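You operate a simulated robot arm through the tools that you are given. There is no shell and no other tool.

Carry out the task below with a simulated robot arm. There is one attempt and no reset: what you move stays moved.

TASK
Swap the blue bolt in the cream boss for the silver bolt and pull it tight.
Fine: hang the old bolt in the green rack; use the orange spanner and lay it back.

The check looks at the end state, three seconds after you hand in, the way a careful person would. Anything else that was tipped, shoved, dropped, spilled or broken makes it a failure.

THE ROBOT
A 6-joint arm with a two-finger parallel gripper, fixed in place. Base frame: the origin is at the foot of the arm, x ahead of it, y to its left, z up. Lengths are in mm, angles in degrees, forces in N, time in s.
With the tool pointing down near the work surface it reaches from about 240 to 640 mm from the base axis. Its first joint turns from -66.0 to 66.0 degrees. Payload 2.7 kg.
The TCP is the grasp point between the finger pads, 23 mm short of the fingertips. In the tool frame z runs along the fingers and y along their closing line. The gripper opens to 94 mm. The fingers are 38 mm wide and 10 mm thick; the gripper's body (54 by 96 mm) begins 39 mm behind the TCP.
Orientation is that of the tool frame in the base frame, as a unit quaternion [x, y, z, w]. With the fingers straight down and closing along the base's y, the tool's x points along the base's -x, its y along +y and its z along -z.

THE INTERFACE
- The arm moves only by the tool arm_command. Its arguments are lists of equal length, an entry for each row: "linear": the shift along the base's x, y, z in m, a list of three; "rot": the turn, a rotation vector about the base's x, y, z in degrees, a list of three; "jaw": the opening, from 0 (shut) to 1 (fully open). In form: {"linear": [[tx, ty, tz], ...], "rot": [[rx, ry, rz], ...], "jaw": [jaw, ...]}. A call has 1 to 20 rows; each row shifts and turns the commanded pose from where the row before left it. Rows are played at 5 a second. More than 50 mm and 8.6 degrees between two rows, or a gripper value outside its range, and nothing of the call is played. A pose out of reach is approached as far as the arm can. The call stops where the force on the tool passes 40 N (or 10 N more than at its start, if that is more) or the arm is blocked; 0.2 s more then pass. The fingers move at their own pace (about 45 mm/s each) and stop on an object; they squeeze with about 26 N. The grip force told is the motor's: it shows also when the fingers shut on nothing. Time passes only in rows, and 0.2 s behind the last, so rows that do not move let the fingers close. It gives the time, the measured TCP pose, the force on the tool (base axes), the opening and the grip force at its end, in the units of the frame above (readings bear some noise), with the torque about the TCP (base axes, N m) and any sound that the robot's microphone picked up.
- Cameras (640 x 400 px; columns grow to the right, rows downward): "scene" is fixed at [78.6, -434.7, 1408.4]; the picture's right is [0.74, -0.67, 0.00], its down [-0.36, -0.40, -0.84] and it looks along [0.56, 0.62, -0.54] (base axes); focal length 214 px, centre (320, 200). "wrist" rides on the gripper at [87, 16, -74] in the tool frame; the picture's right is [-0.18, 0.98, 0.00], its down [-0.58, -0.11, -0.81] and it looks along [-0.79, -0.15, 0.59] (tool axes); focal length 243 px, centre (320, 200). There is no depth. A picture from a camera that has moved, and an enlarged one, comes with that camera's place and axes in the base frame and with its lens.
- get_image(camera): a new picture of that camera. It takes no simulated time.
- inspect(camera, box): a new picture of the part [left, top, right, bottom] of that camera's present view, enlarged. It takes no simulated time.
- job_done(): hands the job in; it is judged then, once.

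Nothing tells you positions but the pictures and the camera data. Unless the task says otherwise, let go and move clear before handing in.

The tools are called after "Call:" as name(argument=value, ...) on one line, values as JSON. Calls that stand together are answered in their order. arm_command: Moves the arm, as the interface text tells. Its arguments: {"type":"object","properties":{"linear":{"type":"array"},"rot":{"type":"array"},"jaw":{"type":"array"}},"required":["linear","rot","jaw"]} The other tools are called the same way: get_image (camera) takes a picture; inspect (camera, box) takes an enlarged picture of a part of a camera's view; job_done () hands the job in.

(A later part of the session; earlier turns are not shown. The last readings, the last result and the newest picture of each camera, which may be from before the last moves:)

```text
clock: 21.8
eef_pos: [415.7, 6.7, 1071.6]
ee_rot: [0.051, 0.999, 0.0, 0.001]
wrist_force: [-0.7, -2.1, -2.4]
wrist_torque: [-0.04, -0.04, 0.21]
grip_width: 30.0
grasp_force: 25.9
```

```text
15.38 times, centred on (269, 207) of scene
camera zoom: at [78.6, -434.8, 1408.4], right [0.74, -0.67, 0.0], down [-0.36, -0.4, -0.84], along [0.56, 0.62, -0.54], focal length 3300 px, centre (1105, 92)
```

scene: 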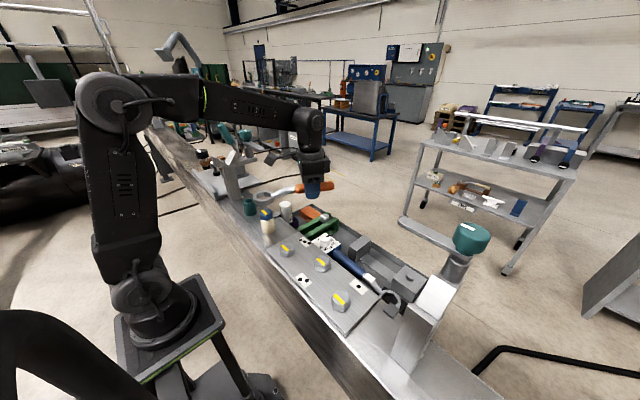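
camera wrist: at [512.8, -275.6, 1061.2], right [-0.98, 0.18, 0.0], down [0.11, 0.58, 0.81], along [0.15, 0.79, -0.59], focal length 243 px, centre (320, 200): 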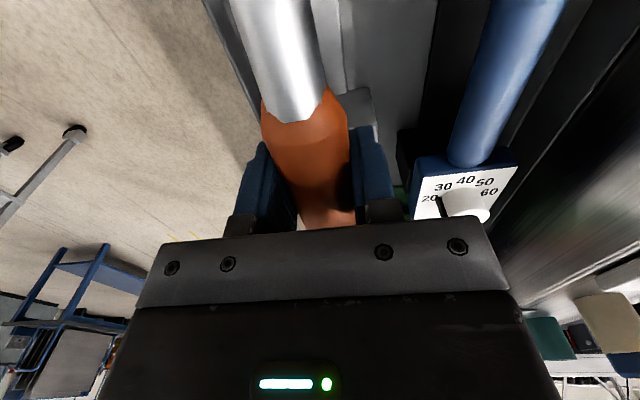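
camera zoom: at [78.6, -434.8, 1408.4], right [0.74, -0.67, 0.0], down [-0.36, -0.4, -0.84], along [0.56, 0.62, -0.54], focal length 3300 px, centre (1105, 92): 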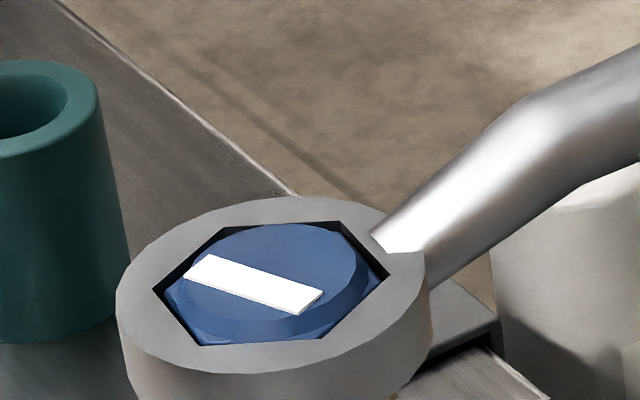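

The stripe turned from yellow to white, which I read as tight → loose. I lift the spanner off, carry it back over the tray and will lay it back while I handle the bolts.

Call:
arm_command(linear=[[0, 0, 0.013], [0, 0, 0.02], [0, 0, 0.02], [0.009416, -0.016367, 0], [0.009416, -0.016367, 0], [0.009416, -0.016367, 0], [0.009416, -0.016367, 0], [0.009416, -0.016367, 0], [0.009416, -0.016367, 0], [0.009416, -0.016367, 0], [0.009416, -0.016367, 0], [0.009416, -0.016367, 0], [0.009416, -0.016367, 0], [0.009416, -0.016367, 0], [0.009416, -0.016367, 0], [0, 0, 0], [0, 0, 0]], rot=[[0, 0, 0], [0, 0, 0], [0, 0, 0], [0, 0, 8], [0, 0, 8], [0, 0, 8], [0, 0, 8], [0, 0, 8], [0, 0, 8], [0, 0, 8], [0, 0, 8], [0, 0, 8], [0, 0, 8], [0, 0, 8], [0, 0, 8], [0, 0, 0], [0, 0, 0]], jaw=[0.1, 0.1, 0.1, 0.1, 0.1, 0.1, 0.1, 0.1, 0.1, 0.1, 0.1, 0.1, 0.1, 0.1, 0.1, 0.1, 0.1])

Call:
get_image(camera="scene")

Call:
inspect(camera="scene", box=[252, 194, 286, 220])

Call:
inspect(camera="scene", box=[330, 180, 450, 290])

```text
clock: 25.4
eef_pos: [529.7, -189.4, 1123.6]
ee_rot: [0.708, -0.706, -0.002, -0.001]
wrist_force: [-0.3, -0.8, -3.7]
wrist_torque: [0.05, -0.04, 0.0]
grip_width: 30.5
grasp_force: 25.7
```

```text
taken
```

scene: 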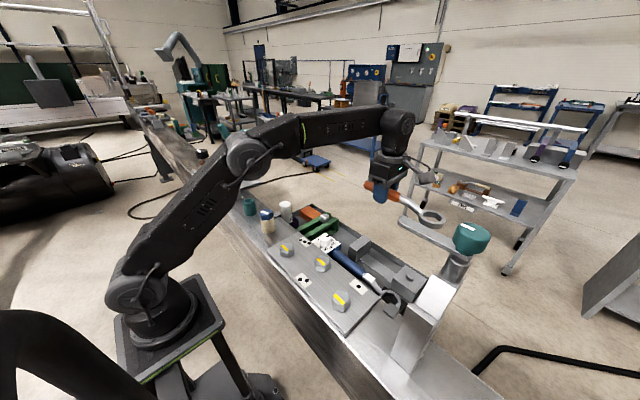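

```text
15.38 times, centred on (269, 207) of scene
camera zoom: at [78.7, -434.8, 1408.4], right [0.74, -0.67, 0.0], down [-0.36, -0.4, -0.84], along [0.56, 0.62, -0.54], focal length 3300 px, centre (1105, 92)
```

zoom: 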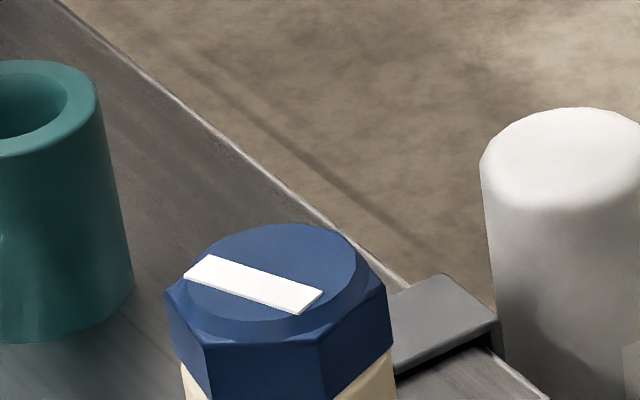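

```text
3.64 times, centred on (390, 235) of scene
camera zoom: at [78.7, -434.8, 1408.4], right [0.74, -0.67, 0.0], down [-0.36, -0.4, -0.84], along [0.56, 0.62, -0.54], focal length 780 px, centre (66, 73)
```

zoom: 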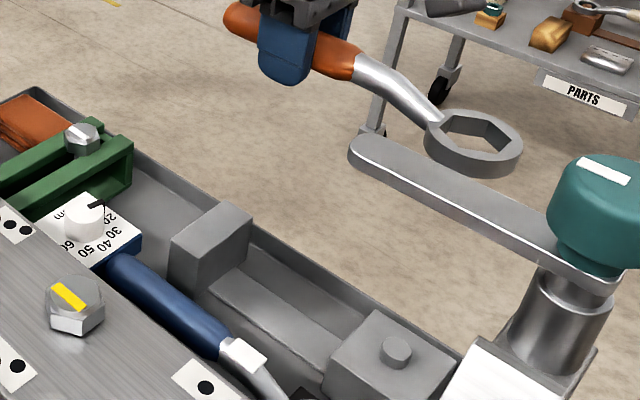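

The bolt stays put with a white mark. I lower the spanner back to its rest, stopping 10 mm above for a check.

Call:
arm_command(linear=[[0, 0, -0.04], [0, 0, -0.04], [0, 0, -0.04], [0, 0, -0.04], [0, 0, -0.02], [0, 0, -0.01], [0, 0, 0]], rot=[[0, 0, 0], [0, 0, 0], [0, 0, 0], [0, 0, 0], [0, 0, 0], [0, 0, 0], [0, 0, 0]], jaw=[0.1, 0.1, 0.1, 0.1, 0.1, 0.1, 0.1])

Call:
inspect(camera="scene", box=[340, 210, 440, 290])

```text
clock: 27.0
eef_pos: [529.3, -190.4, 934.3]
ee_rot: [-0.707, 0.708, 0.001, 0.0]
wrist_force: [-0.1, 0.6, -2.6]
wrist_torque: [0.07, -0.02, -0.02]
grip_width: 30.1
grasp_force: 25.5
```

```text
5.00 times, centred on (390, 250) of scene
camera zoom: at [78.7, -434.8, 1408.4], right [0.74, -0.67, 0.0], down [-0.36, -0.4, -0.84], along [0.56, 0.62, -0.54], focal length 1072 px, centre (-30, -50)
```

zoom: 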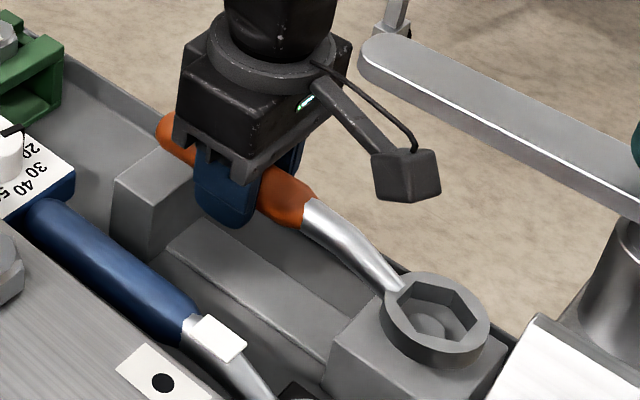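

The ring is lined up over its peg. I lower the last 15 mm and release.

Call:
arm_command(linear=[[0, 0, -0.006], [0, 0, -0.005], [0, 0, -0.003], [0, 0, -0.001], [0, 0, 0]], rot=[[0, 0, 0], [0, 0, 0], [0, 0, 0], [0, 0, 0], [0, 0, 0]], jaw=[0.1, 0.1, 0.1, 0.1, 0.1])

Call:
inspect(camera="scene", box=[340, 210, 440, 290])

```text
clock: 28.2
eef_pos: [529.3, -190.8, 919.1]
ee_rot: [-0.707, 0.707, 0.0, 0.001]
wrist_force: [-0.3, 0.3, -1.2]
wrist_torque: [-0.05, 0.01, -0.04]
grip_width: 30.1
grasp_force: 26.4
```

```text
5.00 times, centred on (390, 250) of scene
camera zoom: at [78.6, -434.7, 1408.4], right [0.74, -0.67, 0.0], down [-0.36, -0.4, -0.84], along [0.56, 0.62, -0.54], focal length 1072 px, centre (-30, -50)
```

zoom: 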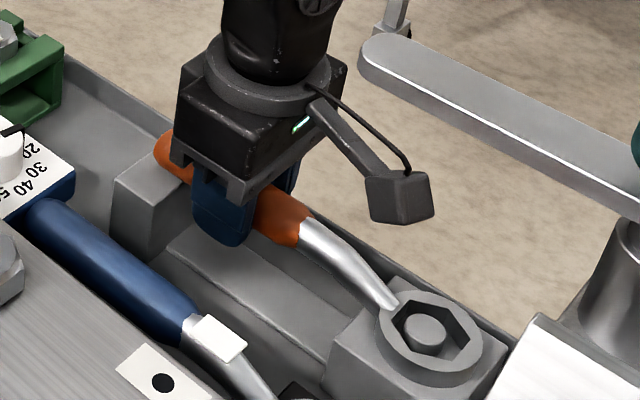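

The spanner rests on its blocks again (weight off the tool). I release it and lift clear.

Call:
arm_command(linear=[[0, 0, 0], [0, 0, 0], [0, 0, 0], [0, 0, 0.02], [0, 0, 0.04], [0, 0, 0.05], [0, 0, 0.05], [0, 0, 0.05], [0, 0, 0.03]], rot=[[0, 0, 0], [0, 0, 0], [0, 0, 0], [0, 0, 0], [0, 0, 0], [0, 0, 0], [0, 0, 0], [0, 0, 0], [0, 0, 0]], jaw=[0.75, 0.75, 0.75, 0.75, 0.75, 0.75, 0.75, 0.75, 0.75])

Call:
inspect(camera="scene", box=[340, 210, 440, 290])

```text
clock: 30.2
eef_pos: [532.1, -189.3, 1160.2]
ee_rot: [0.707, -0.707, -0.001, -0.001]
wrist_force: [0.6, -0.8, 0.0]
wrist_torque: [-0.03, 0.02, -0.02]
grip_width: 70.4
grasp_force: 0.1
```

```text
5.00 times, centred on (390, 250) of scene
camera zoom: at [78.6, -434.7, 1408.4], right [0.74, -0.67, 0.0], down [-0.36, -0.4, -0.84], along [0.56, 0.62, -0.54], focal length 1072 px, centre (-30, -50)
```

zoom: 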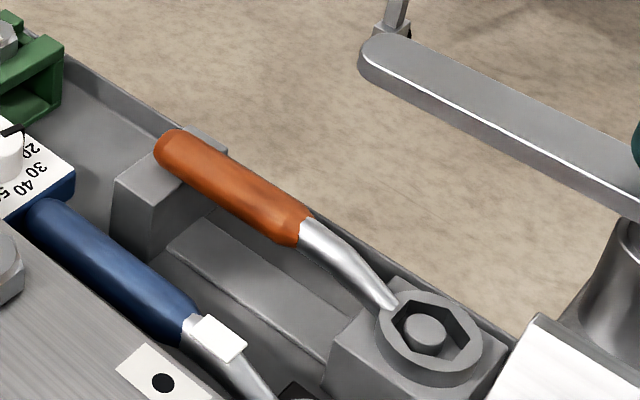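

The spanner is laid back properly. Now I move over the boss at about (289.5, 21.5), turning the tool back so that the wrist camera can look at the bolt head.

Call:
arm_command(linear=[[-0.01844, 0.01619, 0], [-0.01844, 0.01619, 0], [-0.01844, 0.01619, 0], [-0.01844, 0.01619, 0], [-0.01844, 0.01619, 0], [-0.01844, 0.01619, 0], [-0.01844, 0.01619, 0], [-0.01844, 0.01619, 0], [-0.01844, 0.01619, 0], [-0.01844, 0.01619, 0], [-0.01844, 0.01619, 0], [-0.01844, 0.01619, 0], [-0.01844, 0.01619, 0], [0, 0, 0]], rot=[[0, 0, -7.5], [0, 0, -7.5], [0, 0, -7.5], [0, 0, -7.5], [0, 0, -7.5], [0, 0, -7.5], [0, 0, -7.5], [0, 0, -7.5], [0, 0, -7.5], [0, 0, -7.5], [0, 0, 0], [0, 0, 0], [0, 0, 0], [0, 0, 0]], jaw=[0.75, 0.75, 0.75, 0.75, 0.75, 0.75, 0.75, 0.75, 0.75, 0.75, 0.75, 0.75, 0.75, 0.75])

Call:
get_image(camera="wrist")

Call:
inspect(camera="scene", box=[220, 150, 320, 240])

```text
clock: 33.2
eef_pos: [287.4, 20.0, 1158.5]
ee_rot: [-0.131, 0.991, 0.0, 0.001]
wrist_force: [-0.7, -1.0, 0.2]
wrist_torque: [-0.05, 0.0, 0.0]
grip_width: 70.5
grasp_force: 0.1
```

```text
taken
camera wrist: at [199.5, 13.8, 1231.2], right [-0.08, 1.0, 0.0], down [0.59, 0.05, 0.81], along [0.81, 0.06, -0.59], focal length 243 px, centre (320, 200)
```

wrist: 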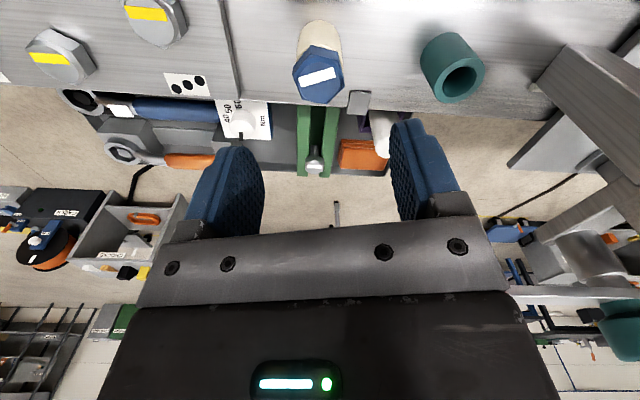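

```text
4.44 times, centred on (270, 195) of scene
camera zoom: at [78.6, -434.7, 1408.4], right [0.74, -0.67, 0.0], down [-0.36, -0.4, -0.84], along [0.56, 0.62, -0.54], focal length 953 px, centre (542, 222)
```

zoom: 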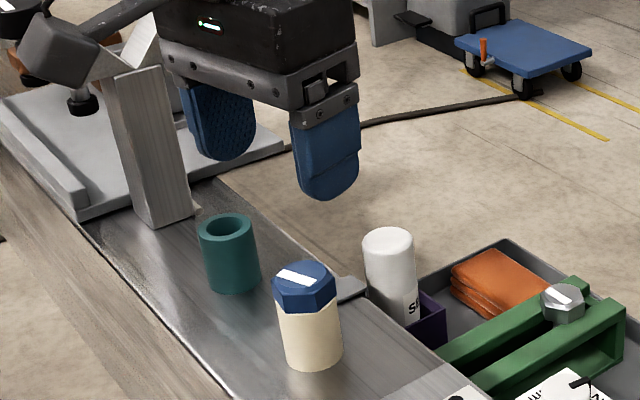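

The wrist camera sees the bolt head well. I zoom in to get its centre and flat orientation.

Call:
inspect(camera="wrist", box=[280, 10, 360, 110])

Call:
inspect(camera="scene", box=[258, 204, 286, 226])

```text
4.00 times, centred on (320, 60) of wrist
camera zoom: at [199.5, 13.8, 1231.2], right [-0.08, 1.0, 0.0], down [0.59, 0.05, 0.81], along [0.81, 0.06, -0.59], focal length 970 px, centre (320, 760)
```

zoom: 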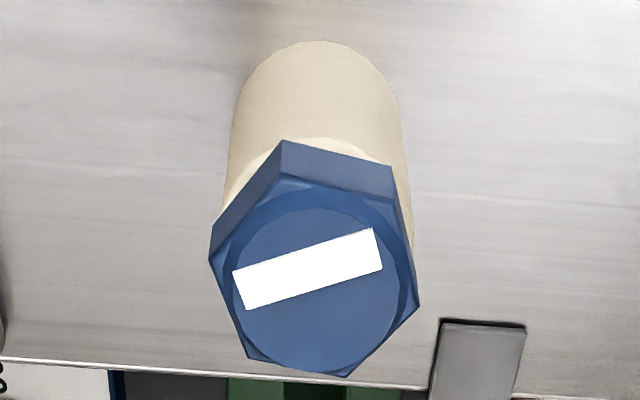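

```text
16.00 times, centred on (272, 215) of scene
camera zoom: at [78.6, -434.7, 1408.4], right [0.74, -0.67, 0.0], down [-0.36, -0.4, -0.84], along [0.56, 0.62, -0.54], focal length 3432 px, centre (1088, -40)
```

zoom: 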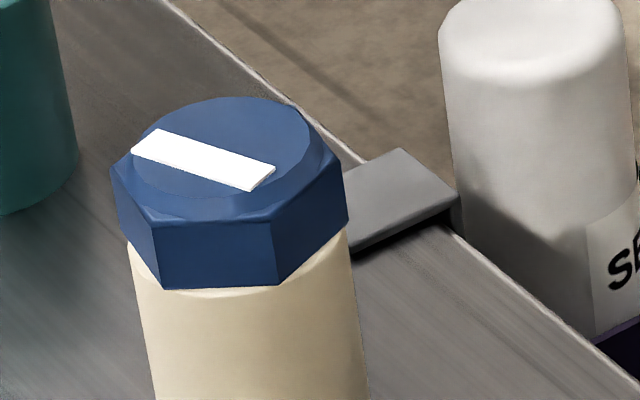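

The bolt centre is about (290, 21) with flat normals at roughly 52°, 112° and -8°. I turn the tool to yaw -98.4° so the pads meet the flats and the wrist has room to unscrew CCW.

Call:
arm_command(linear=[[0.002, -0.0005, 0], [0, 0, 0], [0, 0, 0], [0, 0, 0], [0, 0, 0], [0, 0, 0], [0, 0, 0], [0, 0, 0], [0, 0, 0], [0, 0, 0], [0, 0, 0], [0, 0, 0], [0, 0, 0], [0, 0, 0], [0, 0, 0]], rot=[[0, 0, -8.1], [0, 0, -8.1], [0, 0, -8.1], [0, 0, -8.1], [0, 0, -8.1], [0, 0, -8.1], [0, 0, -8.1], [0, 0, -8.1], [0, 0, -8.1], [0, 0, -8.1], [0, 0, -8.1], [0, 0, -8.1], [0, 0, -8.1], [0, 0, -8.1], [0, 0, 0]], jaw=[0.75, 0.75, 0.75, 0.75, 0.75, 0.75, 0.75, 0.75, 0.75, 0.75, 0.75, 0.75, 0.75, 0.75, 0.75])

Call:
get_image(camera="wrist")

Call:
get_image(camera="scene")

```text
clock: 36.4
eef_pos: [291.8, 21.4, 1159.8]
ee_rot: [0.757, 0.653, 0.0, 0.001]
wrist_force: [0.0, -0.3, 0.2]
wrist_torque: [-0.04, 0.03, 0.01]
grip_width: 70.7
grasp_force: 0.1
```

```text
taken
camera wrist: at [320.6, 104.7, 1232.5], right [0.94, -0.33, 0.0], down [-0.19, -0.56, 0.81], along [-0.26, -0.76, -0.59], focal length 243 px, centre (320, 200)
```

wrist: 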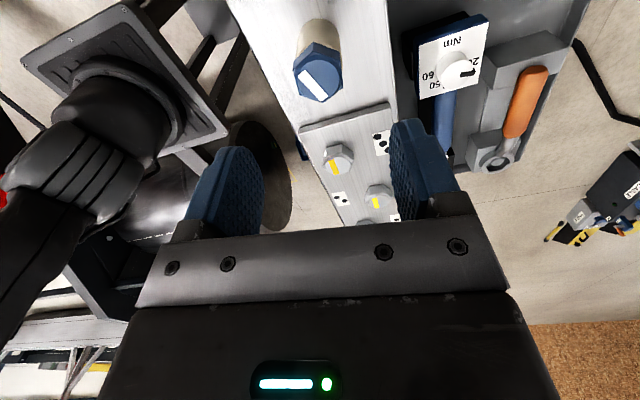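

```text
taken
```

scene: 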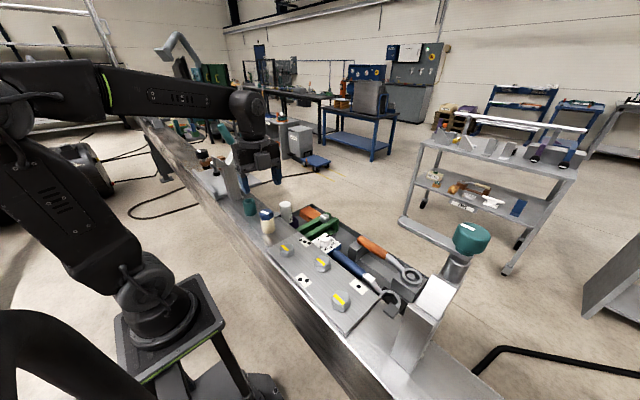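

The pose is reachable. I check the bolt's centre from this opposite viewpoint to average out errors.

Call:
inspect(camera="wrist", box=[280, 10, 360, 110])

```text
4.00 times, centred on (320, 60) of wrist
camera zoom: at [320.6, 104.7, 1232.5], right [0.94, -0.33, 0.0], down [-0.19, -0.56, 0.81], along [-0.26, -0.76, -0.59], focal length 970 px, centre (320, 760)
```

zoom: 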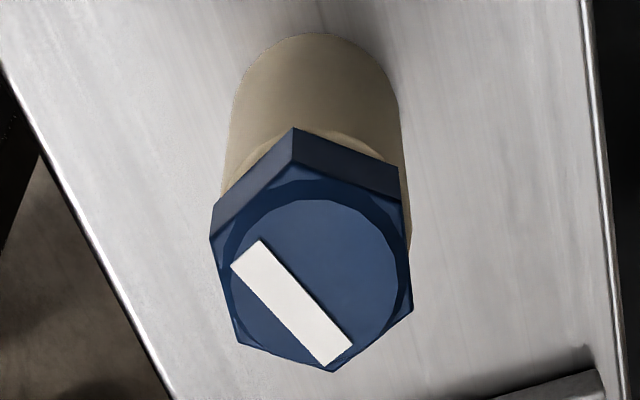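

Both views agree on the bolt at commanded (291.0, 21.0); the tool is within 0.5 mm. I descend so the fingertips stay just above the boss rim, then close on the flats.

Call:
arm_command(linear=[[-0.0005, 0, -0.03], [0, 0, -0.03], [0, 0, -0.02], [0, 0, -0.007], [0, 0, 0], [0, 0, 0], [0, 0, 0], [0, 0, 0]], rot=[[0, 0, 0], [0, 0, 0], [0, 0, 0], [0, 0, 0], [0, 0, 0], [0, 0, 0], [0, 0, 0], [0, 0, 0]], jaw=[0.75, 0.75, 0.75, 0.75, 0.1, 0.1, 0.1, 0.1])

Call:
inspect(camera="scene", box=[252, 190, 292, 222])

Call:
get_image(camera="wrist")

```text
clock: 38.2
eef_pos: [289.8, 21.6, 1072.9]
ee_rot: [0.757, 0.653, -0.002, -0.001]
wrist_force: [-16.4, 4.4, 2.1]
wrist_torque: [0.14, 0.45, -0.05]
grip_width: 33.6
grasp_force: 25.8
```

```text
12.50 times, centred on (272, 206) of scene
camera zoom: at [78.1, -434.6, 1408.5], right [0.74, -0.67, 0.0], down [-0.36, -0.4, -0.84], along [0.56, 0.62, -0.54], focal length 2681 px, centre (920, 125)
```

zoom: 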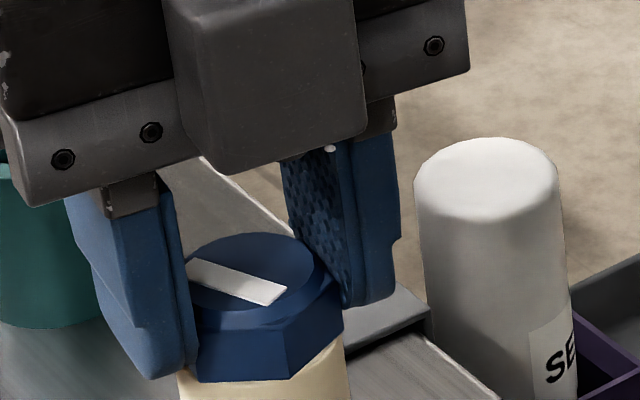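

```text
taken
camera wrist: at [319.6, 104.8, 1144.7], right [0.95, -0.33, 0.0], down [-0.19, -0.56, 0.81], along [-0.27, -0.76, -0.59], focal length 243 px, centre (320, 200)
```

wrist: 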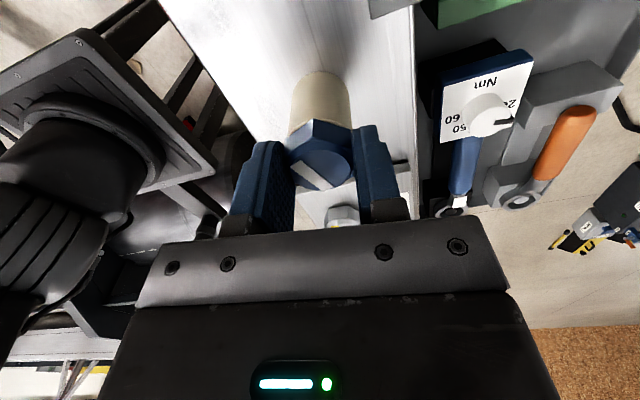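

The jaws hold the hex at 33.6 mm; the side force shows I'm slightly off in +x. I nudge -0.8 mm in x and begin turning CCW.

Call:
arm_command(linear=[[-0.0008, 0.0001, 0], [0, 0, 0]], rot=[[0, 0, 0], [0, 0, 0]], jaw=[0.1, 0.1])

```text
clock: 38.8
eef_pos: [289.7, 21.7, 1071.3]
ee_rot: [0.756, 0.654, 0.0, 0.001]
wrist_force: [-10.2, 4.9, -0.6]
wrist_torque: [0.05, 0.39, -0.03]
grip_width: 33.7
grasp_force: 26.1
```

The side force drops with the nudge; I continue it and then turn.

Call:
arm_command(linear=[[-0.0012, 0.0004, 0], [0, 0, 0], [0, 0, 0], [0, 0, 0], [0, 0, 0], [0, 0, 0]], rot=[[0, 0, 0], [0, 0, 0], [0, 0, 8], [0, 0, 8], [0, 0, 8], [0, 0, 0]], jaw=[0.1, 0.1, 0.1, 0.1, 0.1, 0.1])

Call:
inspect(camera="scene", box=[252, 190, 292, 222])

```text
clock: 40.2
eef_pos: [290.7, 20.2, 1072.6]
ee_rot: [0.604, 0.797, -0.001, 0.002]
wrist_force: [-0.7, -0.8, 5.2]
wrist_torque: [0.2, -0.03, 0.01]
grip_width: 33.6
grasp_force: 25.8
```

```text
12.50 times, centred on (272, 206) of scene
camera zoom: at [78.6, -434.8, 1408.4], right [0.74, -0.67, 0.0], down [-0.36, -0.4, -0.84], along [0.56, 0.62, -0.54], focal length 2681 px, centre (920, 125)
```

zoom: 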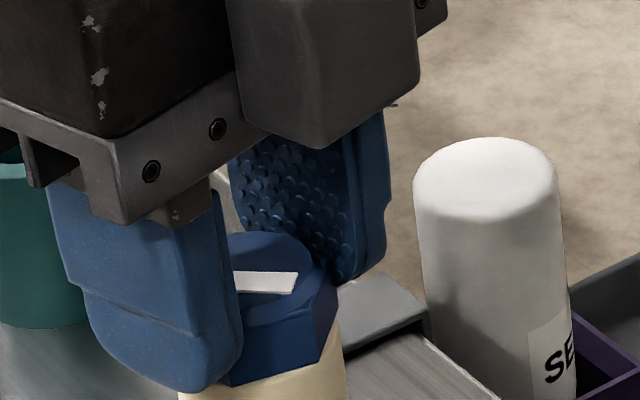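

The bolt turns with the grip and pushes upward as it unthreads. I keep turning CCW with a small lift per step to follow the thread.

Call:
arm_command(linear=[[0, 0, 0.0002], [0, 0, 0.0002], [0, 0, 0.0002], [0, 0, 0.0002], [0, 0, 0.0002], [0, 0, 0]], rot=[[0, 0, 8], [0, 0, 8], [0, 0, 8], [0, 0, 8], [0, 0, 8], [0, 0, 0]], jaw=[0.1, 0.1, 0.1, 0.1, 0.1, 0.1])

Call:
inspect(camera="scene", box=[252, 190, 292, 222])

```text
clock: 41.6
eef_pos: [288.3, 21.5, 1071.5]
ee_rot: [0.294, 0.956, 0.0, 0.001]
wrist_force: [-7.2, -16.1, 11.8]
wrist_torque: [-0.42, 0.13, -0.02]
grip_width: 33.6
grasp_force: 25.8
```

```text
12.50 times, centred on (272, 206) of scene
camera zoom: at [78.3, -435.3, 1408.3], right [0.74, -0.67, 0.0], down [-0.36, -0.4, -0.84], along [0.56, 0.63, -0.54], focal length 2681 px, centre (920, 125)
```

zoom: 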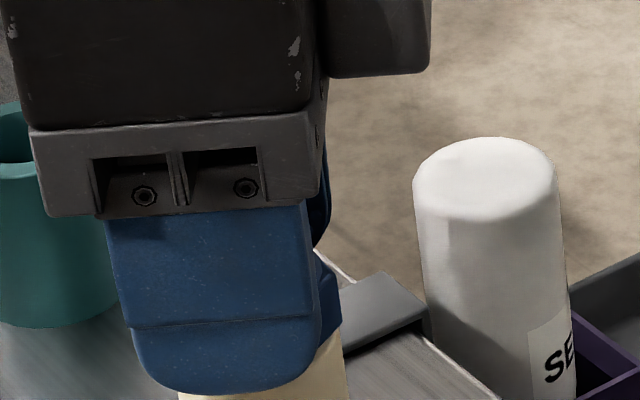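

The force (-7, -16, +12) says the bolt axis lies a bit toward -y and that it's rising. I shift the tool to relieve that and read the forces again.

Call:
arm_command(linear=[[-0.0003, -0.001, 0.0005], [0, -0.0005, 0.0005], [0, 0, 0]], rot=[[0, 0, 0], [0, 0, 0], [0, 0, 0]], jaw=[0.1, 0.1, 0.1])

```text
clock: 42.4
eef_pos: [289.1, 21.1, 1072.6]
ee_rot: [0.296, 0.955, 0.001, 0.001]
wrist_force: [-7.2, 7.5, 0.6]
wrist_torque: [-0.06, -0.2, -0.03]
grip_width: 33.7
grasp_force: 26.2
```

Forces are nearly relieved. The thread lifts roughly 0.2 mm per 8°, so I follow with that rate and continue CCW.

Call:
arm_command(linear=[[-0.0005, 0.0005, 0], [0, 0, 0.00022], [0, 0, 0.00022], [0, 0, 0.00022], [0, 0, 0.00022], [0, 0, 0.00022], [0, 0, 0]], rot=[[0, 0, 0], [0, 0, 8], [0, 0, 8], [0, 0, 8], [0, 0, 8], [0, 0, 8], [0, 0, 0]], jaw=[0.1, 0.1, 0.1, 0.1, 0.1, 0.1, 0.1])

Call:
inspect(camera="scene", box=[252, 190, 292, 222])

```text
clock: 44.0
eef_pos: [289.4, 19.7, 1075.2]
ee_rot: [-0.05, 0.999, 0.0, 0.0]
wrist_force: [4.8, 7.7, -17.5]
wrist_torque: [0.11, -0.07, 0.05]
grip_width: 33.7
grasp_force: 25.6
```

```text
12.50 times, centred on (272, 206) of scene
camera zoom: at [78.9, -434.5, 1408.5], right [0.74, -0.67, 0.0], down [-0.36, -0.4, -0.84], along [0.56, 0.62, -0.54], focal length 2681 px, centre (920, 125)
```

zoom: 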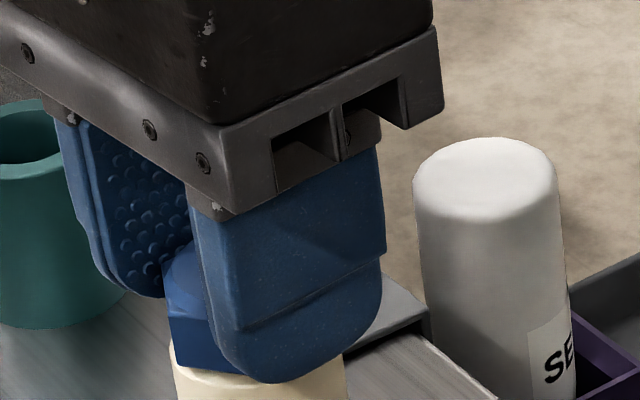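

The tool now pulls down by 17 N, so I lifted too fast; the pitch is finer. I lower 1 mm and read forces again.

Call:
arm_command(linear=[[0, 0.0003, -0.0005], [0.0002, 0.0002, -0.0004], [0, 0, 0]], rot=[[0, 0, 0], [0, 0, 0], [0, 0, 0]], jaw=[0.1, 0.1, 0.1])

Call:
arm_command(linear=[[0, 0, 0], [0, 0, 0], [0, 0, 0], [0, 0, 0], [0, 0, 0], [0, 0, 0]], rot=[[0, 0, 8], [0, 0, 8], [0, 0, 8], [0, 0, 8], [0, 0, 8], [0, 0, 0]], jaw=[0.1, 0.1, 0.1, 0.1, 0.1, 0.1])

Call:
inspect(camera="scene", box=[252, 190, 292, 222])

```text
clock: 44.8
eef_pos: [288.0, 20.2, 1074.9]
ee_rot: [-0.049, 0.999, -0.001, 0.002]
wrist_force: [5.5, -4.2, -9.8]
wrist_torque: [-0.13, 0.22, 0.03]
grip_width: 33.7
grasp_force: 26.8
```

```text
clock: 46.2
eef_pos: [288.7, 19.9, 1074.3]
ee_rot: [-0.389, 0.921, -0.001, 0.002]
wrist_force: [10.3, -26.0, -0.1]
wrist_torque: [-0.35, -0.16, 0.0]
grip_width: 33.7
grasp_force: 26.3
```

```text
12.50 times, centred on (272, 206) of scene
camera zoom: at [78.9, -435.5, 1408.1], right [0.74, -0.67, 0.0], down [-0.36, -0.4, -0.84], along [0.56, 0.63, -0.54], focal length 2681 px, centre (920, 125)
```

zoom: 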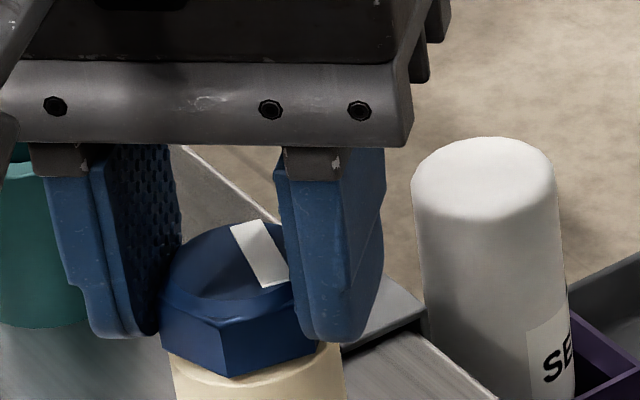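

The head is visibly rising. The side force indicates the axis is at about (289.8, 19.5), so I recentre and read the forces.

Call:
arm_command(linear=[[0.0007, -0.0007, 0], [0.0005, -0.0005, 0], [0, 0, 0]], rot=[[0, 0, 0], [0, 0, 0], [0, 0, 0]], jaw=[0.1, 0.1, 0.1])

Call:
arm_command(linear=[[0, 0, 0.0001], [0, 0, 0.0001], [0, 0, 0.0001], [0, 0, 0.0001], [0, 0, 0.0001], [0, 0, 0]], rot=[[0, 0, 8], [0, 0, 8], [0, 0, 8], [0, 0, 8], [0, 0, 8], [0, 0, 0]], jaw=[0.1, 0.1, 0.1, 0.1, 0.1, 0.1])

Call:
inspect(camera="scene", box=[252, 190, 292, 222])

```text
clock: 47.0
eef_pos: [290.9, 19.9, 1074.5]
ee_rot: [-0.388, 0.922, 0.0, 0.0]
wrist_force: [-7.4, -15.4, 7.5]
wrist_torque: [-0.37, 0.22, -0.02]
grip_width: 33.8
grasp_force: 26.1
```

```text
clock: 48.4
eef_pos: [290.0, 20.8, 1074.1]
ee_rot: [-0.681, 0.733, 0.002, 0.001]
wrist_force: [-3.7, -5.6, 0.8]
wrist_torque: [-0.16, 0.14, -0.02]
grip_width: 33.5
grasp_force: 25.9
```

```text
12.50 times, centred on (272, 206) of scene
camera zoom: at [78.5, -434.9, 1408.4], right [0.74, -0.67, 0.0], down [-0.36, -0.4, -0.84], along [0.56, 0.62, -0.54], focal length 2681 px, centre (920, 125)
```

zoom: 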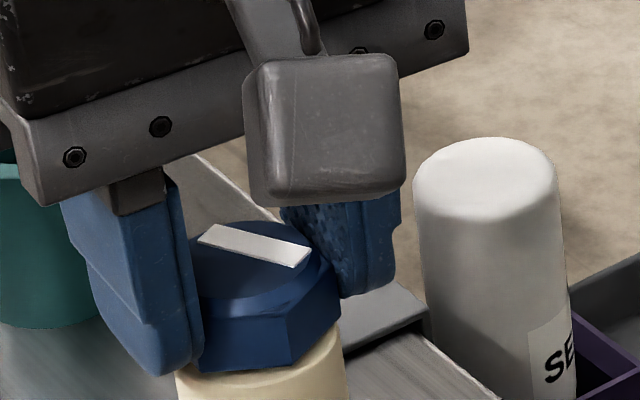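

The head has risen about 2.5 mm after ~184°. I continue CCW a bit more with the same follow rate.

Call:
arm_command(linear=[[-0.0002, -0.0003, 0.0001], [0, 0, 0.0001], [0, 0, 0.0001], [0, 0, 0.0001], [0, 0, 0.0001], [0, 0, 0.0001], [0, 0, 0]], rot=[[0, 0, 8], [0, 0, 8], [0, 0, 8], [0, 0, 8], [0, 0, 8], [0, 0, 8], [0, 0, 0]], jaw=[0.1, 0.1, 0.1, 0.1, 0.1, 0.1, 0.1])

Call:
inspect(camera="scene", box=[252, 190, 292, 222])

```text
clock: 50.0
eef_pos: [288.8, 19.9, 1074.5]
ee_rot: [0.919, -0.393, 0.0, 0.0]
wrist_force: [-1.2, 0.6, 1.1]
wrist_torque: [0.16, 0.08, 0.0]
grip_width: 33.7
grasp_force: 26.1
```

```text
12.50 times, centred on (272, 206) of scene
camera zoom: at [78.5, -434.7, 1408.4], right [0.74, -0.67, 0.0], down [-0.36, -0.4, -0.84], along [0.56, 0.62, -0.54], focal length 2681 px, centre (920, 125)
```

zoom: 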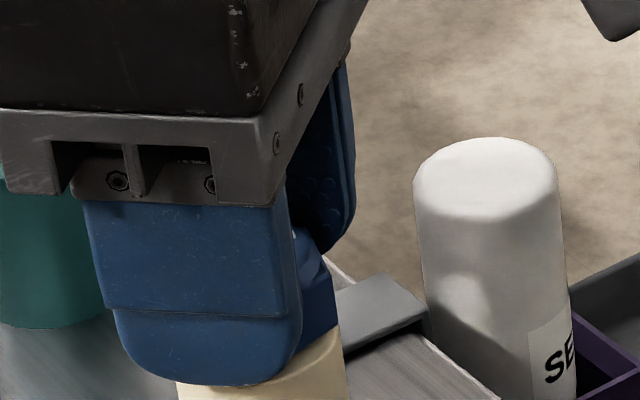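

Still turning freely with low forces. I continue CCW.

Call:
arm_command(linear=[[0, 0, 0.0001], [0, 0, 0.0001], [0, 0, 0.0001], [0, 0, 0.0001], [0, 0, 0.0001], [0, 0, 0.0001], [0, 0, 0]], rot=[[0, 0, 8], [0, 0, 8], [0, 0, 8], [0, 0, 8], [0, 0, 8], [0, 0, 8], [0, 0, 0]], jaw=[0.1, 0.1, 0.1, 0.1, 0.1, 0.1, 0.1])

Call:
inspect(camera="scene", box=[252, 190, 292, 222])

```text
clock: 51.6
eef_pos: [290.1, 20.5, 1075.0]
ee_rot: [1.0, 0.016, 0.001, 0.0]
wrist_force: [-6.8, 8.9, 17.5]
wrist_torque: [0.25, 0.13, -0.03]
grip_width: 33.5
grasp_force: 25.6
```

```text
12.50 times, centred on (272, 206) of scene
camera zoom: at [78.3, -434.5, 1408.5], right [0.74, -0.67, 0.0], down [-0.36, -0.4, -0.84], along [0.56, 0.62, -0.54], focal length 2681 px, centre (920, 125)
```

zoom: 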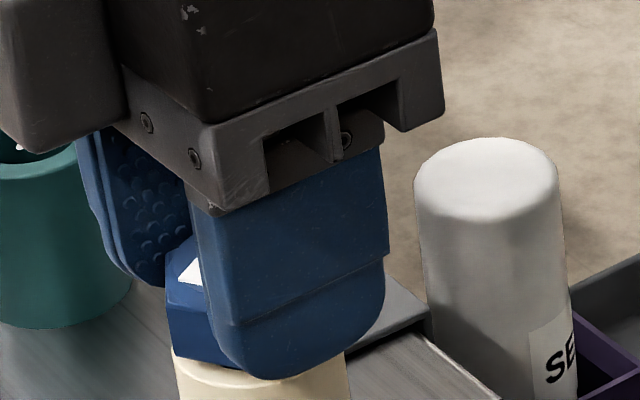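

The upward force shows the bolt keeps rising (now roughly 5 mm). I lift 1.4 mm to relieve, then continue.

Call:
arm_command(linear=[[-0.0003, 0.0004, 0.0007], [0, 0, 0.0007], [0, 0, 0.00015], [0, 0, 0.00015], [0, 0, 0.00015], [0, 0, 0.00015], [0, 0, 0.00015], [0, 0, 0]], rot=[[0, 0, 0], [0, 0, 0], [0, 0, 8], [0, 0, 8], [0, 0, 8], [0, 0, 8], [0, 0, 8], [0, 0, 0]], jaw=[0.1, 0.1, 0.1, 0.1, 0.1, 0.1, 0.1, 0.1])

Call:
inspect(camera="scene", box=[252, 190, 292, 222])

```text
clock: 52.4
eef_pos: [289.2, 20.2, 1076.9]
ee_rot: [0.998, 0.064, 0.002, 0.013]
wrist_force: [7.3, -17.4, -5.5]
wrist_torque: [-0.25, -0.12, -0.05]
grip_width: 33.7
grasp_force: 26.2
out of reach, approached as far as the arm can: row 3
stopped in row 3: the force on the tool passed its limit at 62 N (the readings are from after the stop); the commanded pose is now the measured one
```

```text
12.50 times, centred on (272, 206) of scene
camera zoom: at [78.9, -435.3, 1408.2], right [0.74, -0.67, 0.0], down [-0.36, -0.4, -0.84], along [0.56, 0.63, -0.54], focal length 2681 px, centre (920, 125)
```

zoom: 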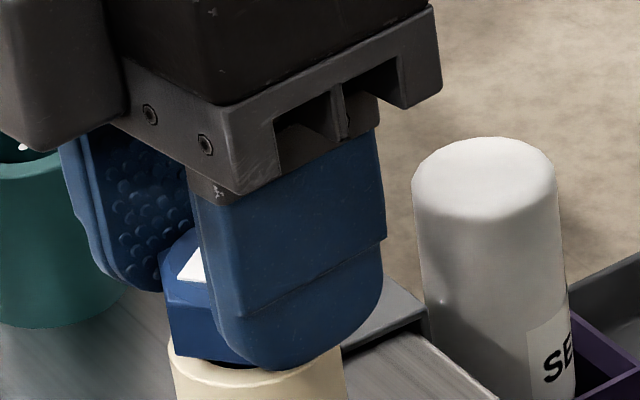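

The wrist joint reached its limit near yaw 187°. I open the jaws, correct the small tilt and inspect how far the bolt has risen.

Call:
arm_command(linear=[[0, 0, 0], [0, 0, 0], [0, 0, 0], [0, 0, 0.01], [0, 0, 0.02], [0, 0, 0.02]], rot=[[0, 0, 0], [0, 0, 0], [0, 0, -3], [1.45, 0.33, 0], [0, 0, 0], [0, 0, 0]], jaw=[0.75, 0.75, 0.75, 0.75, 0.75, 0.75])

Call:
inspect(camera="scene", box=[252, 190, 292, 222])

Call:
get_image(camera="wrist")

```text
clock: 53.8
eef_pos: [287.2, 22.1, 1124.4]
ee_rot: [0.999, 0.039, -0.002, -0.002]
wrist_force: [0.5, 0.1, -0.6]
wrist_torque: [-0.02, 0.01, -0.03]
grip_width: 70.6
grasp_force: 0.0
```

```text
12.50 times, centred on (272, 206) of scene
camera zoom: at [78.6, -434.7, 1408.4], right [0.74, -0.67, 0.0], down [-0.36, -0.4, -0.84], along [0.56, 0.62, -0.54], focal length 2681 px, centre (920, 125)
```

zoom: 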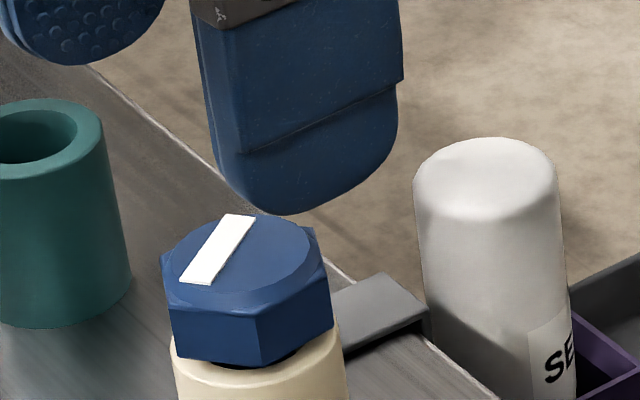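

```text
taken
camera wrist: at [376.1, 13.3, 1198.2], right [-0.11, -0.99, 0.0], down [-0.58, 0.06, 0.81], along [-0.8, 0.09, -0.59], focal length 243 px, centre (320, 200)
```

wrist: 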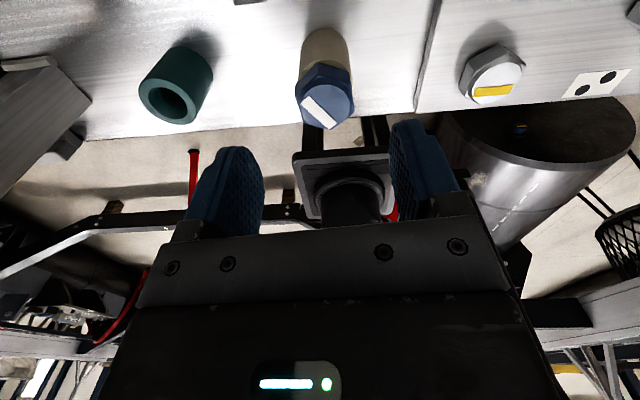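

The bolt head has risen about 5.7 mm so the thread pitch is about 7 mm per turn. I rotate the open gripper back by about 297° in free air to take a fresh grip.

Call:
arm_command(linear=[[0, 0, 0.01], [0, 0, 0], [0, 0, 0], [0, 0, 0], [0, 0, 0], [0, 0, 0], [0, 0, 0], [0, 0, 0], [0, 0, 0], [0, 0, 0], [0, 0, 0], [0, 0, 0], [0, 0, 0], [0, 0, 0], [0, 0, 0], [0, 0, 0], [0, 0, 0], [0, 0, 0]], rot=[[0, 0, -8.49], [0, 0, -8.49], [0, 0, -8.49], [0, 0, -8.49], [0, 0, -8.49], [0, 0, -8.49], [0, 0, -8.49], [0, 0, -8.49], [0, 0, -8.49], [0, 0, -8.49], [0, 0, -8.49], [0, 0, -8.49], [0, 0, -8.49], [0, 0, -8.49], [0, 0, -8.49], [0, 0, -8.49], [0, 0, -8.49], [0, 0, -8.49]], jaw=[0.75, 0.75, 0.75, 0.75, 0.75, 0.75, 0.75, 0.75, 0.75, 0.75, 0.75, 0.75, 0.75, 0.75, 0.75, 0.75, 0.75, 0.75])

Call:
arm_command(linear=[[0, 0, 0], [0, 0, 0], [0, 0, 0], [0, 0, 0], [0, 0, 0], [0, 0, 0], [0, 0, 0], [0, 0, 0], [0, 0, 0], [0, 0, 0], [0, 0, 0], [0, 0, 0], [0, 0, 0], [0, 0, 0], [0, 0, 0], [0, 0, 0], [0, 0, 0], [0, 0, 0]], rot=[[0, 0, -8.49], [0, 0, -8.49], [0, 0, -8.49], [0, 0, -8.49], [0, 0, -8.49], [0, 0, -8.49], [0, 0, -8.49], [0, 0, -8.49], [0, 0, -8.49], [0, 0, -8.49], [0, 0, -8.49], [0, 0, -8.49], [0, 0, -8.49], [0, 0, -8.49], [0, 0, -8.49], [0, 0, -8.49], [0, 0, -8.49], [0, 0, 0]], jaw=[0.75, 0.75, 0.75, 0.75, 0.75, 0.75, 0.75, 0.75, 0.75, 0.75, 0.75, 0.75, 0.75, 0.75, 0.75, 0.75, 0.75, 0.75])

Call:
get_image(camera="wrist")

Call:
inspect(camera="wrist", box=[260, 20, 380, 140])

```text
clock: 57.6
eef_pos: [288.3, 21.2, 1137.2]
ee_rot: [-0.271, 0.963, -0.002, 0.002]
wrist_force: [0.5, -1.3, 0.2]
wrist_torque: [0.0, 0.0, 0.03]
grip_width: 70.3
grasp_force: 0.0
```

```text
clock: 61.4
eef_pos: [288.1, 22.8, 1136.6]
ee_rot: [0.833, 0.553, -0.003, -0.002]
wrist_force: [0.5, 0.3, 0.6]
wrist_torque: [-0.02, 0.01, 0.0]
grip_width: 70.7
grasp_force: 0.1
```

```text
taken
camera wrist: at [337.6, 96.2, 1209.6], right [0.83, -0.55, 0.0], down [-0.32, -0.49, 0.81], along [-0.45, -0.67, -0.59], focal length 243 px, centre (320, 200)
```

wrist: 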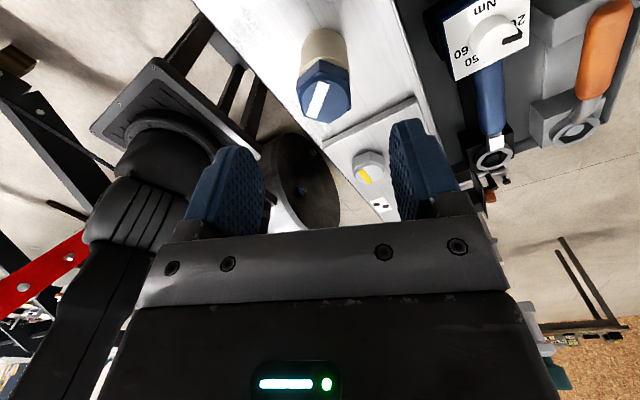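

```text
3.33 times, centred on (320, 80) of wrist
camera zoom: at [337.6, 96.2, 1209.6], right [0.83, -0.55, 0.0], down [-0.32, -0.49, 0.81], along [-0.45, -0.67, -0.59], focal length 809 px, centre (320, 600)
```

zoom: 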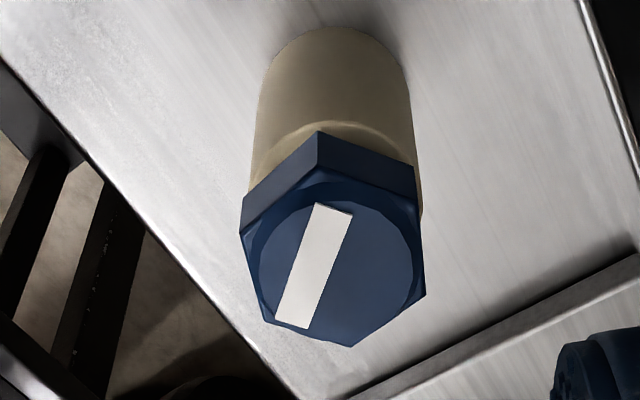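

I have the bolt's offset from the fingers: about 3 mm along the closing line. I correct, descend to z≈1075 and check before closing.

Call:
arm_command(linear=[[0.0028, -0.0006, -0.02], [0, 0, -0.02], [0, 0, -0.015], [0, 0, -0.006], [0, 0, 0]], rot=[[0, 0, 0], [0, 0, 0], [0, 0, 0], [0, 0, 0], [0, 0, 0]], jaw=[0.75, 0.7, 0.6, 0.6, 0.6])

Call:
get_image(camera="wrist")

Call:
inspect(camera="wrist", box=[220, 60, 420, 240])

Call:
inspect(camera="scene", box=[252, 190, 292, 222])

```text
clock: 62.6
eef_pos: [291.2, 20.5, 1074.1]
ee_rot: [0.832, 0.554, -0.003, -0.001]
wrist_force: [-0.9, -0.2, -0.1]
wrist_torque: [0.03, -0.03, 0.01]
grip_width: 56.6
grasp_force: 0.0
```

```text
taken
camera wrist: at [340.9, 94.3, 1147.9], right [0.84, -0.55, 0.0], down [-0.32, -0.49, 0.81], along [-0.45, -0.67, -0.59], focal length 243 px, centre (320, 200)
```

wrist: 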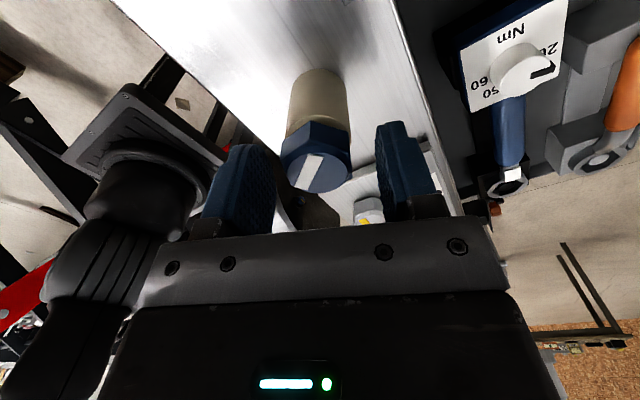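

```text
2.22 times, centred on (320, 150) of wrist
camera zoom: at [340.9, 94.3, 1147.9], right [0.84, -0.55, 0.0], down [-0.32, -0.49, 0.81], along [-0.45, -0.67, -0.59], focal length 539 px, centre (320, 311)
```

zoom: 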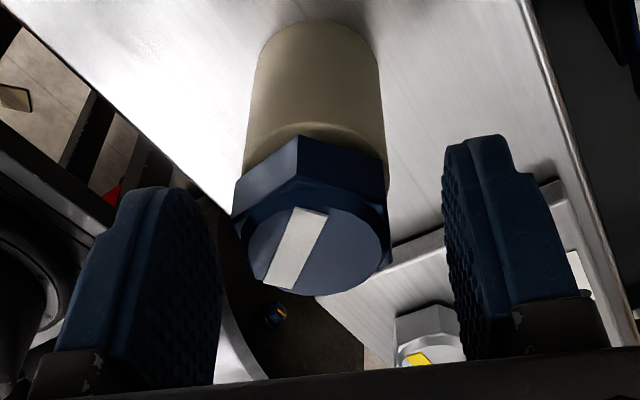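

```text
12.50 times, centred on (272, 206) of scene
camera zoom: at [78.6, -434.7, 1408.4], right [0.74, -0.67, 0.0], down [-0.36, -0.4, -0.84], along [0.56, 0.62, -0.54], focal length 2681 px, centre (920, 125)
```

zoom: 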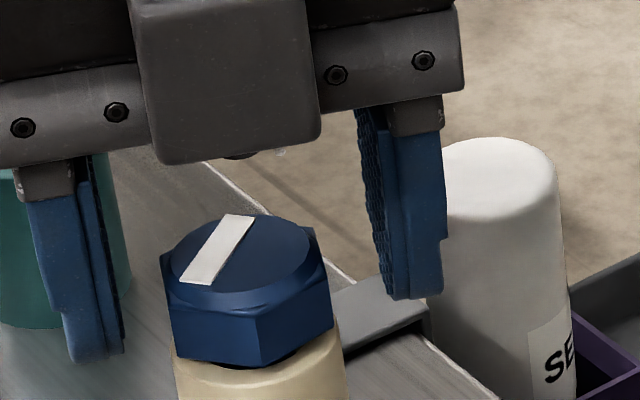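

The head is centred within about 1 mm between the fingers. I shift slightly, close and turn CCW again, following with about 0.15 mm per 8°.

Call:
arm_command(linear=[[-0.0008, 0.0003, 0], [0, 0, 0], [0, 0, 0], [0, 0, 0]], rot=[[0, 0, 0], [0, 0, 0], [0, 0, 0], [0, 0, 0]], jaw=[0.1, 0.1, 0.1, 0.1])

Call:
arm_command(linear=[[0, 0, 0.00015], [0, 0, 0.00015], [0, 0, 0.00015], [0, 0, 0.00015], [0, 0, 0]], rot=[[0, 0, 8], [0, 0, 8], [0, 0, 8], [0, 0, 8], [0, 0, 0]], jaw=[0.1, 0.1, 0.1, 0.1, 0.1])

```text
clock: 63.6
eef_pos: [290.5, 21.5, 1075.1]
ee_rot: [0.832, 0.554, -0.003, -0.001]
wrist_force: [-4.2, 3.0, 0.1]
wrist_torque: [0.08, 0.07, -0.03]
grip_width: 33.8
grasp_force: 26.2
```

```text
clock: 64.8
eef_pos: [292.2, 21.2, 1077.5]
ee_rot: [0.647, 0.763, -0.003, 0.002]
wrist_force: [0.0, -0.4, -0.1]
wrist_torque: [0.02, 0.04, 0.01]
grip_width: 33.5
grasp_force: 26.2
```

Forces are near zero, so the follow rate matches. I continue the CCW turn.

Call:
arm_command(linear=[[0, 0, 0.00015], [0, 0, 0.00015], [0, 0, 0.00015], [0, 0, 0.00015], [0, 0, 0.00015], [0, 0, 0.00015], [0, 0, 0.00015], [0, 0, 0.00015], [0, 0, 0]], rot=[[0, 0, 8], [0, 0, 8], [0, 0, 8], [0, 0, 8], [0, 0, 8], [0, 0, 8], [0, 0, 8], [0, 0, 8], [0, 0, 0]], jaw=[0.1, 0.1, 0.1, 0.1, 0.1, 0.1, 0.1, 0.1, 0.1])

Call:
inspect(camera="scene", box=[252, 190, 292, 222])

```text
clock: 66.8
eef_pos: [289.0, 19.5, 1076.9]
ee_rot: [0.144, 0.99, -0.004, 0.0]
wrist_force: [-16.8, -26.9, 0.6]
wrist_torque: [-0.44, 0.15, -0.18]
grip_width: 38.1
grasp_force: 26.2
```

```text
12.50 times, centred on (272, 206) of scene
camera zoom: at [78.1, -435.6, 1408.2], right [0.74, -0.67, 0.0], down [-0.36, -0.4, -0.84], along [0.56, 0.63, -0.54], focal length 2681 px, centre (920, 125)
```

zoom: 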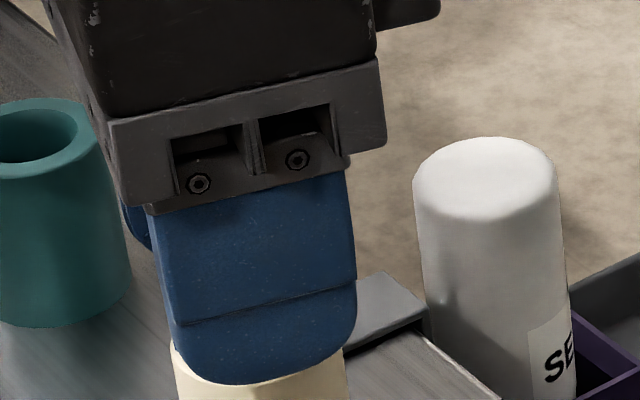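

The grip slipped onto the hex corners (38 mm) because the tool had drifted off the bolt axis toward +y. I open, shift about (-0.7, -2.4) mm, lift and look at the hex again.

Call:
arm_command(linear=[[-0.0004, -0.0012, 0], [-0.0003, -0.0012, 0], [0, 0, 0], [0, 0, 0], [0, 0, 0.015], [0, 0, 0.02], [0, 0, 0]], rot=[[0, 0, 0], [0, 0, 0], [0, 0, 0], [0, 0, 0], [0, 0, 0], [0, 0, 0], [0, 0, 0]], jaw=[0.1, 0.1, 0.65, 0.65, 0.65, 0.65, 0.65])

Call:
inspect(camera="scene", box=[252, 190, 292, 222])

Call:
inspect(camera="wrist", box=[220, 20, 420, 200])

```text
clock: 68.4
eef_pos: [289.8, 20.0, 1110.7]
ee_rot: [0.145, 0.989, -0.004, 0.002]
wrist_force: [-0.6, -0.7, -0.1]
wrist_torque: [-0.01, -0.02, -0.03]
grip_width: 61.2
grasp_force: 0.1
```

```text
12.50 times, centred on (272, 206) of scene
camera zoom: at [78.6, -434.7, 1408.4], right [0.74, -0.67, 0.0], down [-0.36, -0.4, -0.84], along [0.56, 0.62, -0.54], focal length 2681 px, centre (920, 125)
```

zoom: 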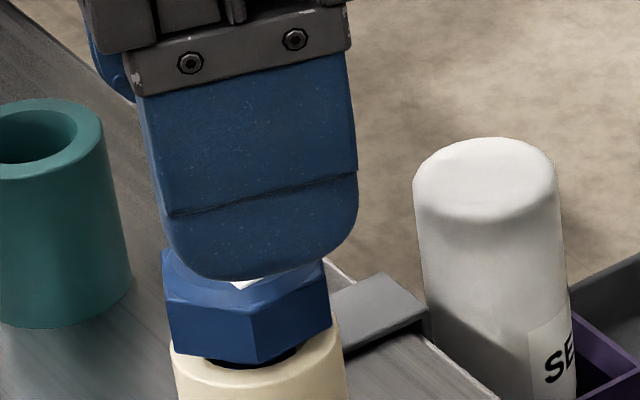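

```text
2.22 times, centred on (320, 110) of wrist
camera zoom: at [212.1, 60.5, 1184.4], right [0.46, 0.89, 0.0], down [0.52, -0.27, 0.81], along [0.72, -0.37, -0.59], focal length 539 px, centre (320, 400)
```

zoom: 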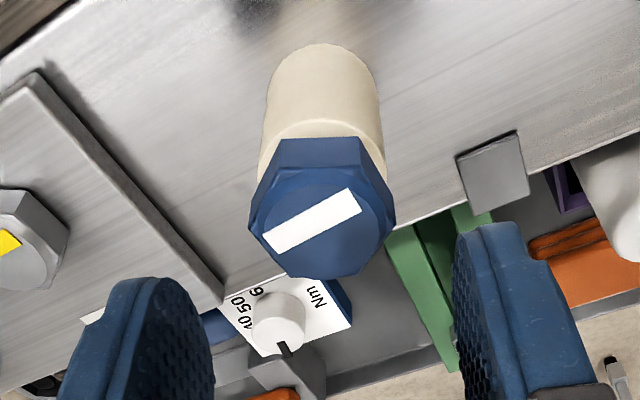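

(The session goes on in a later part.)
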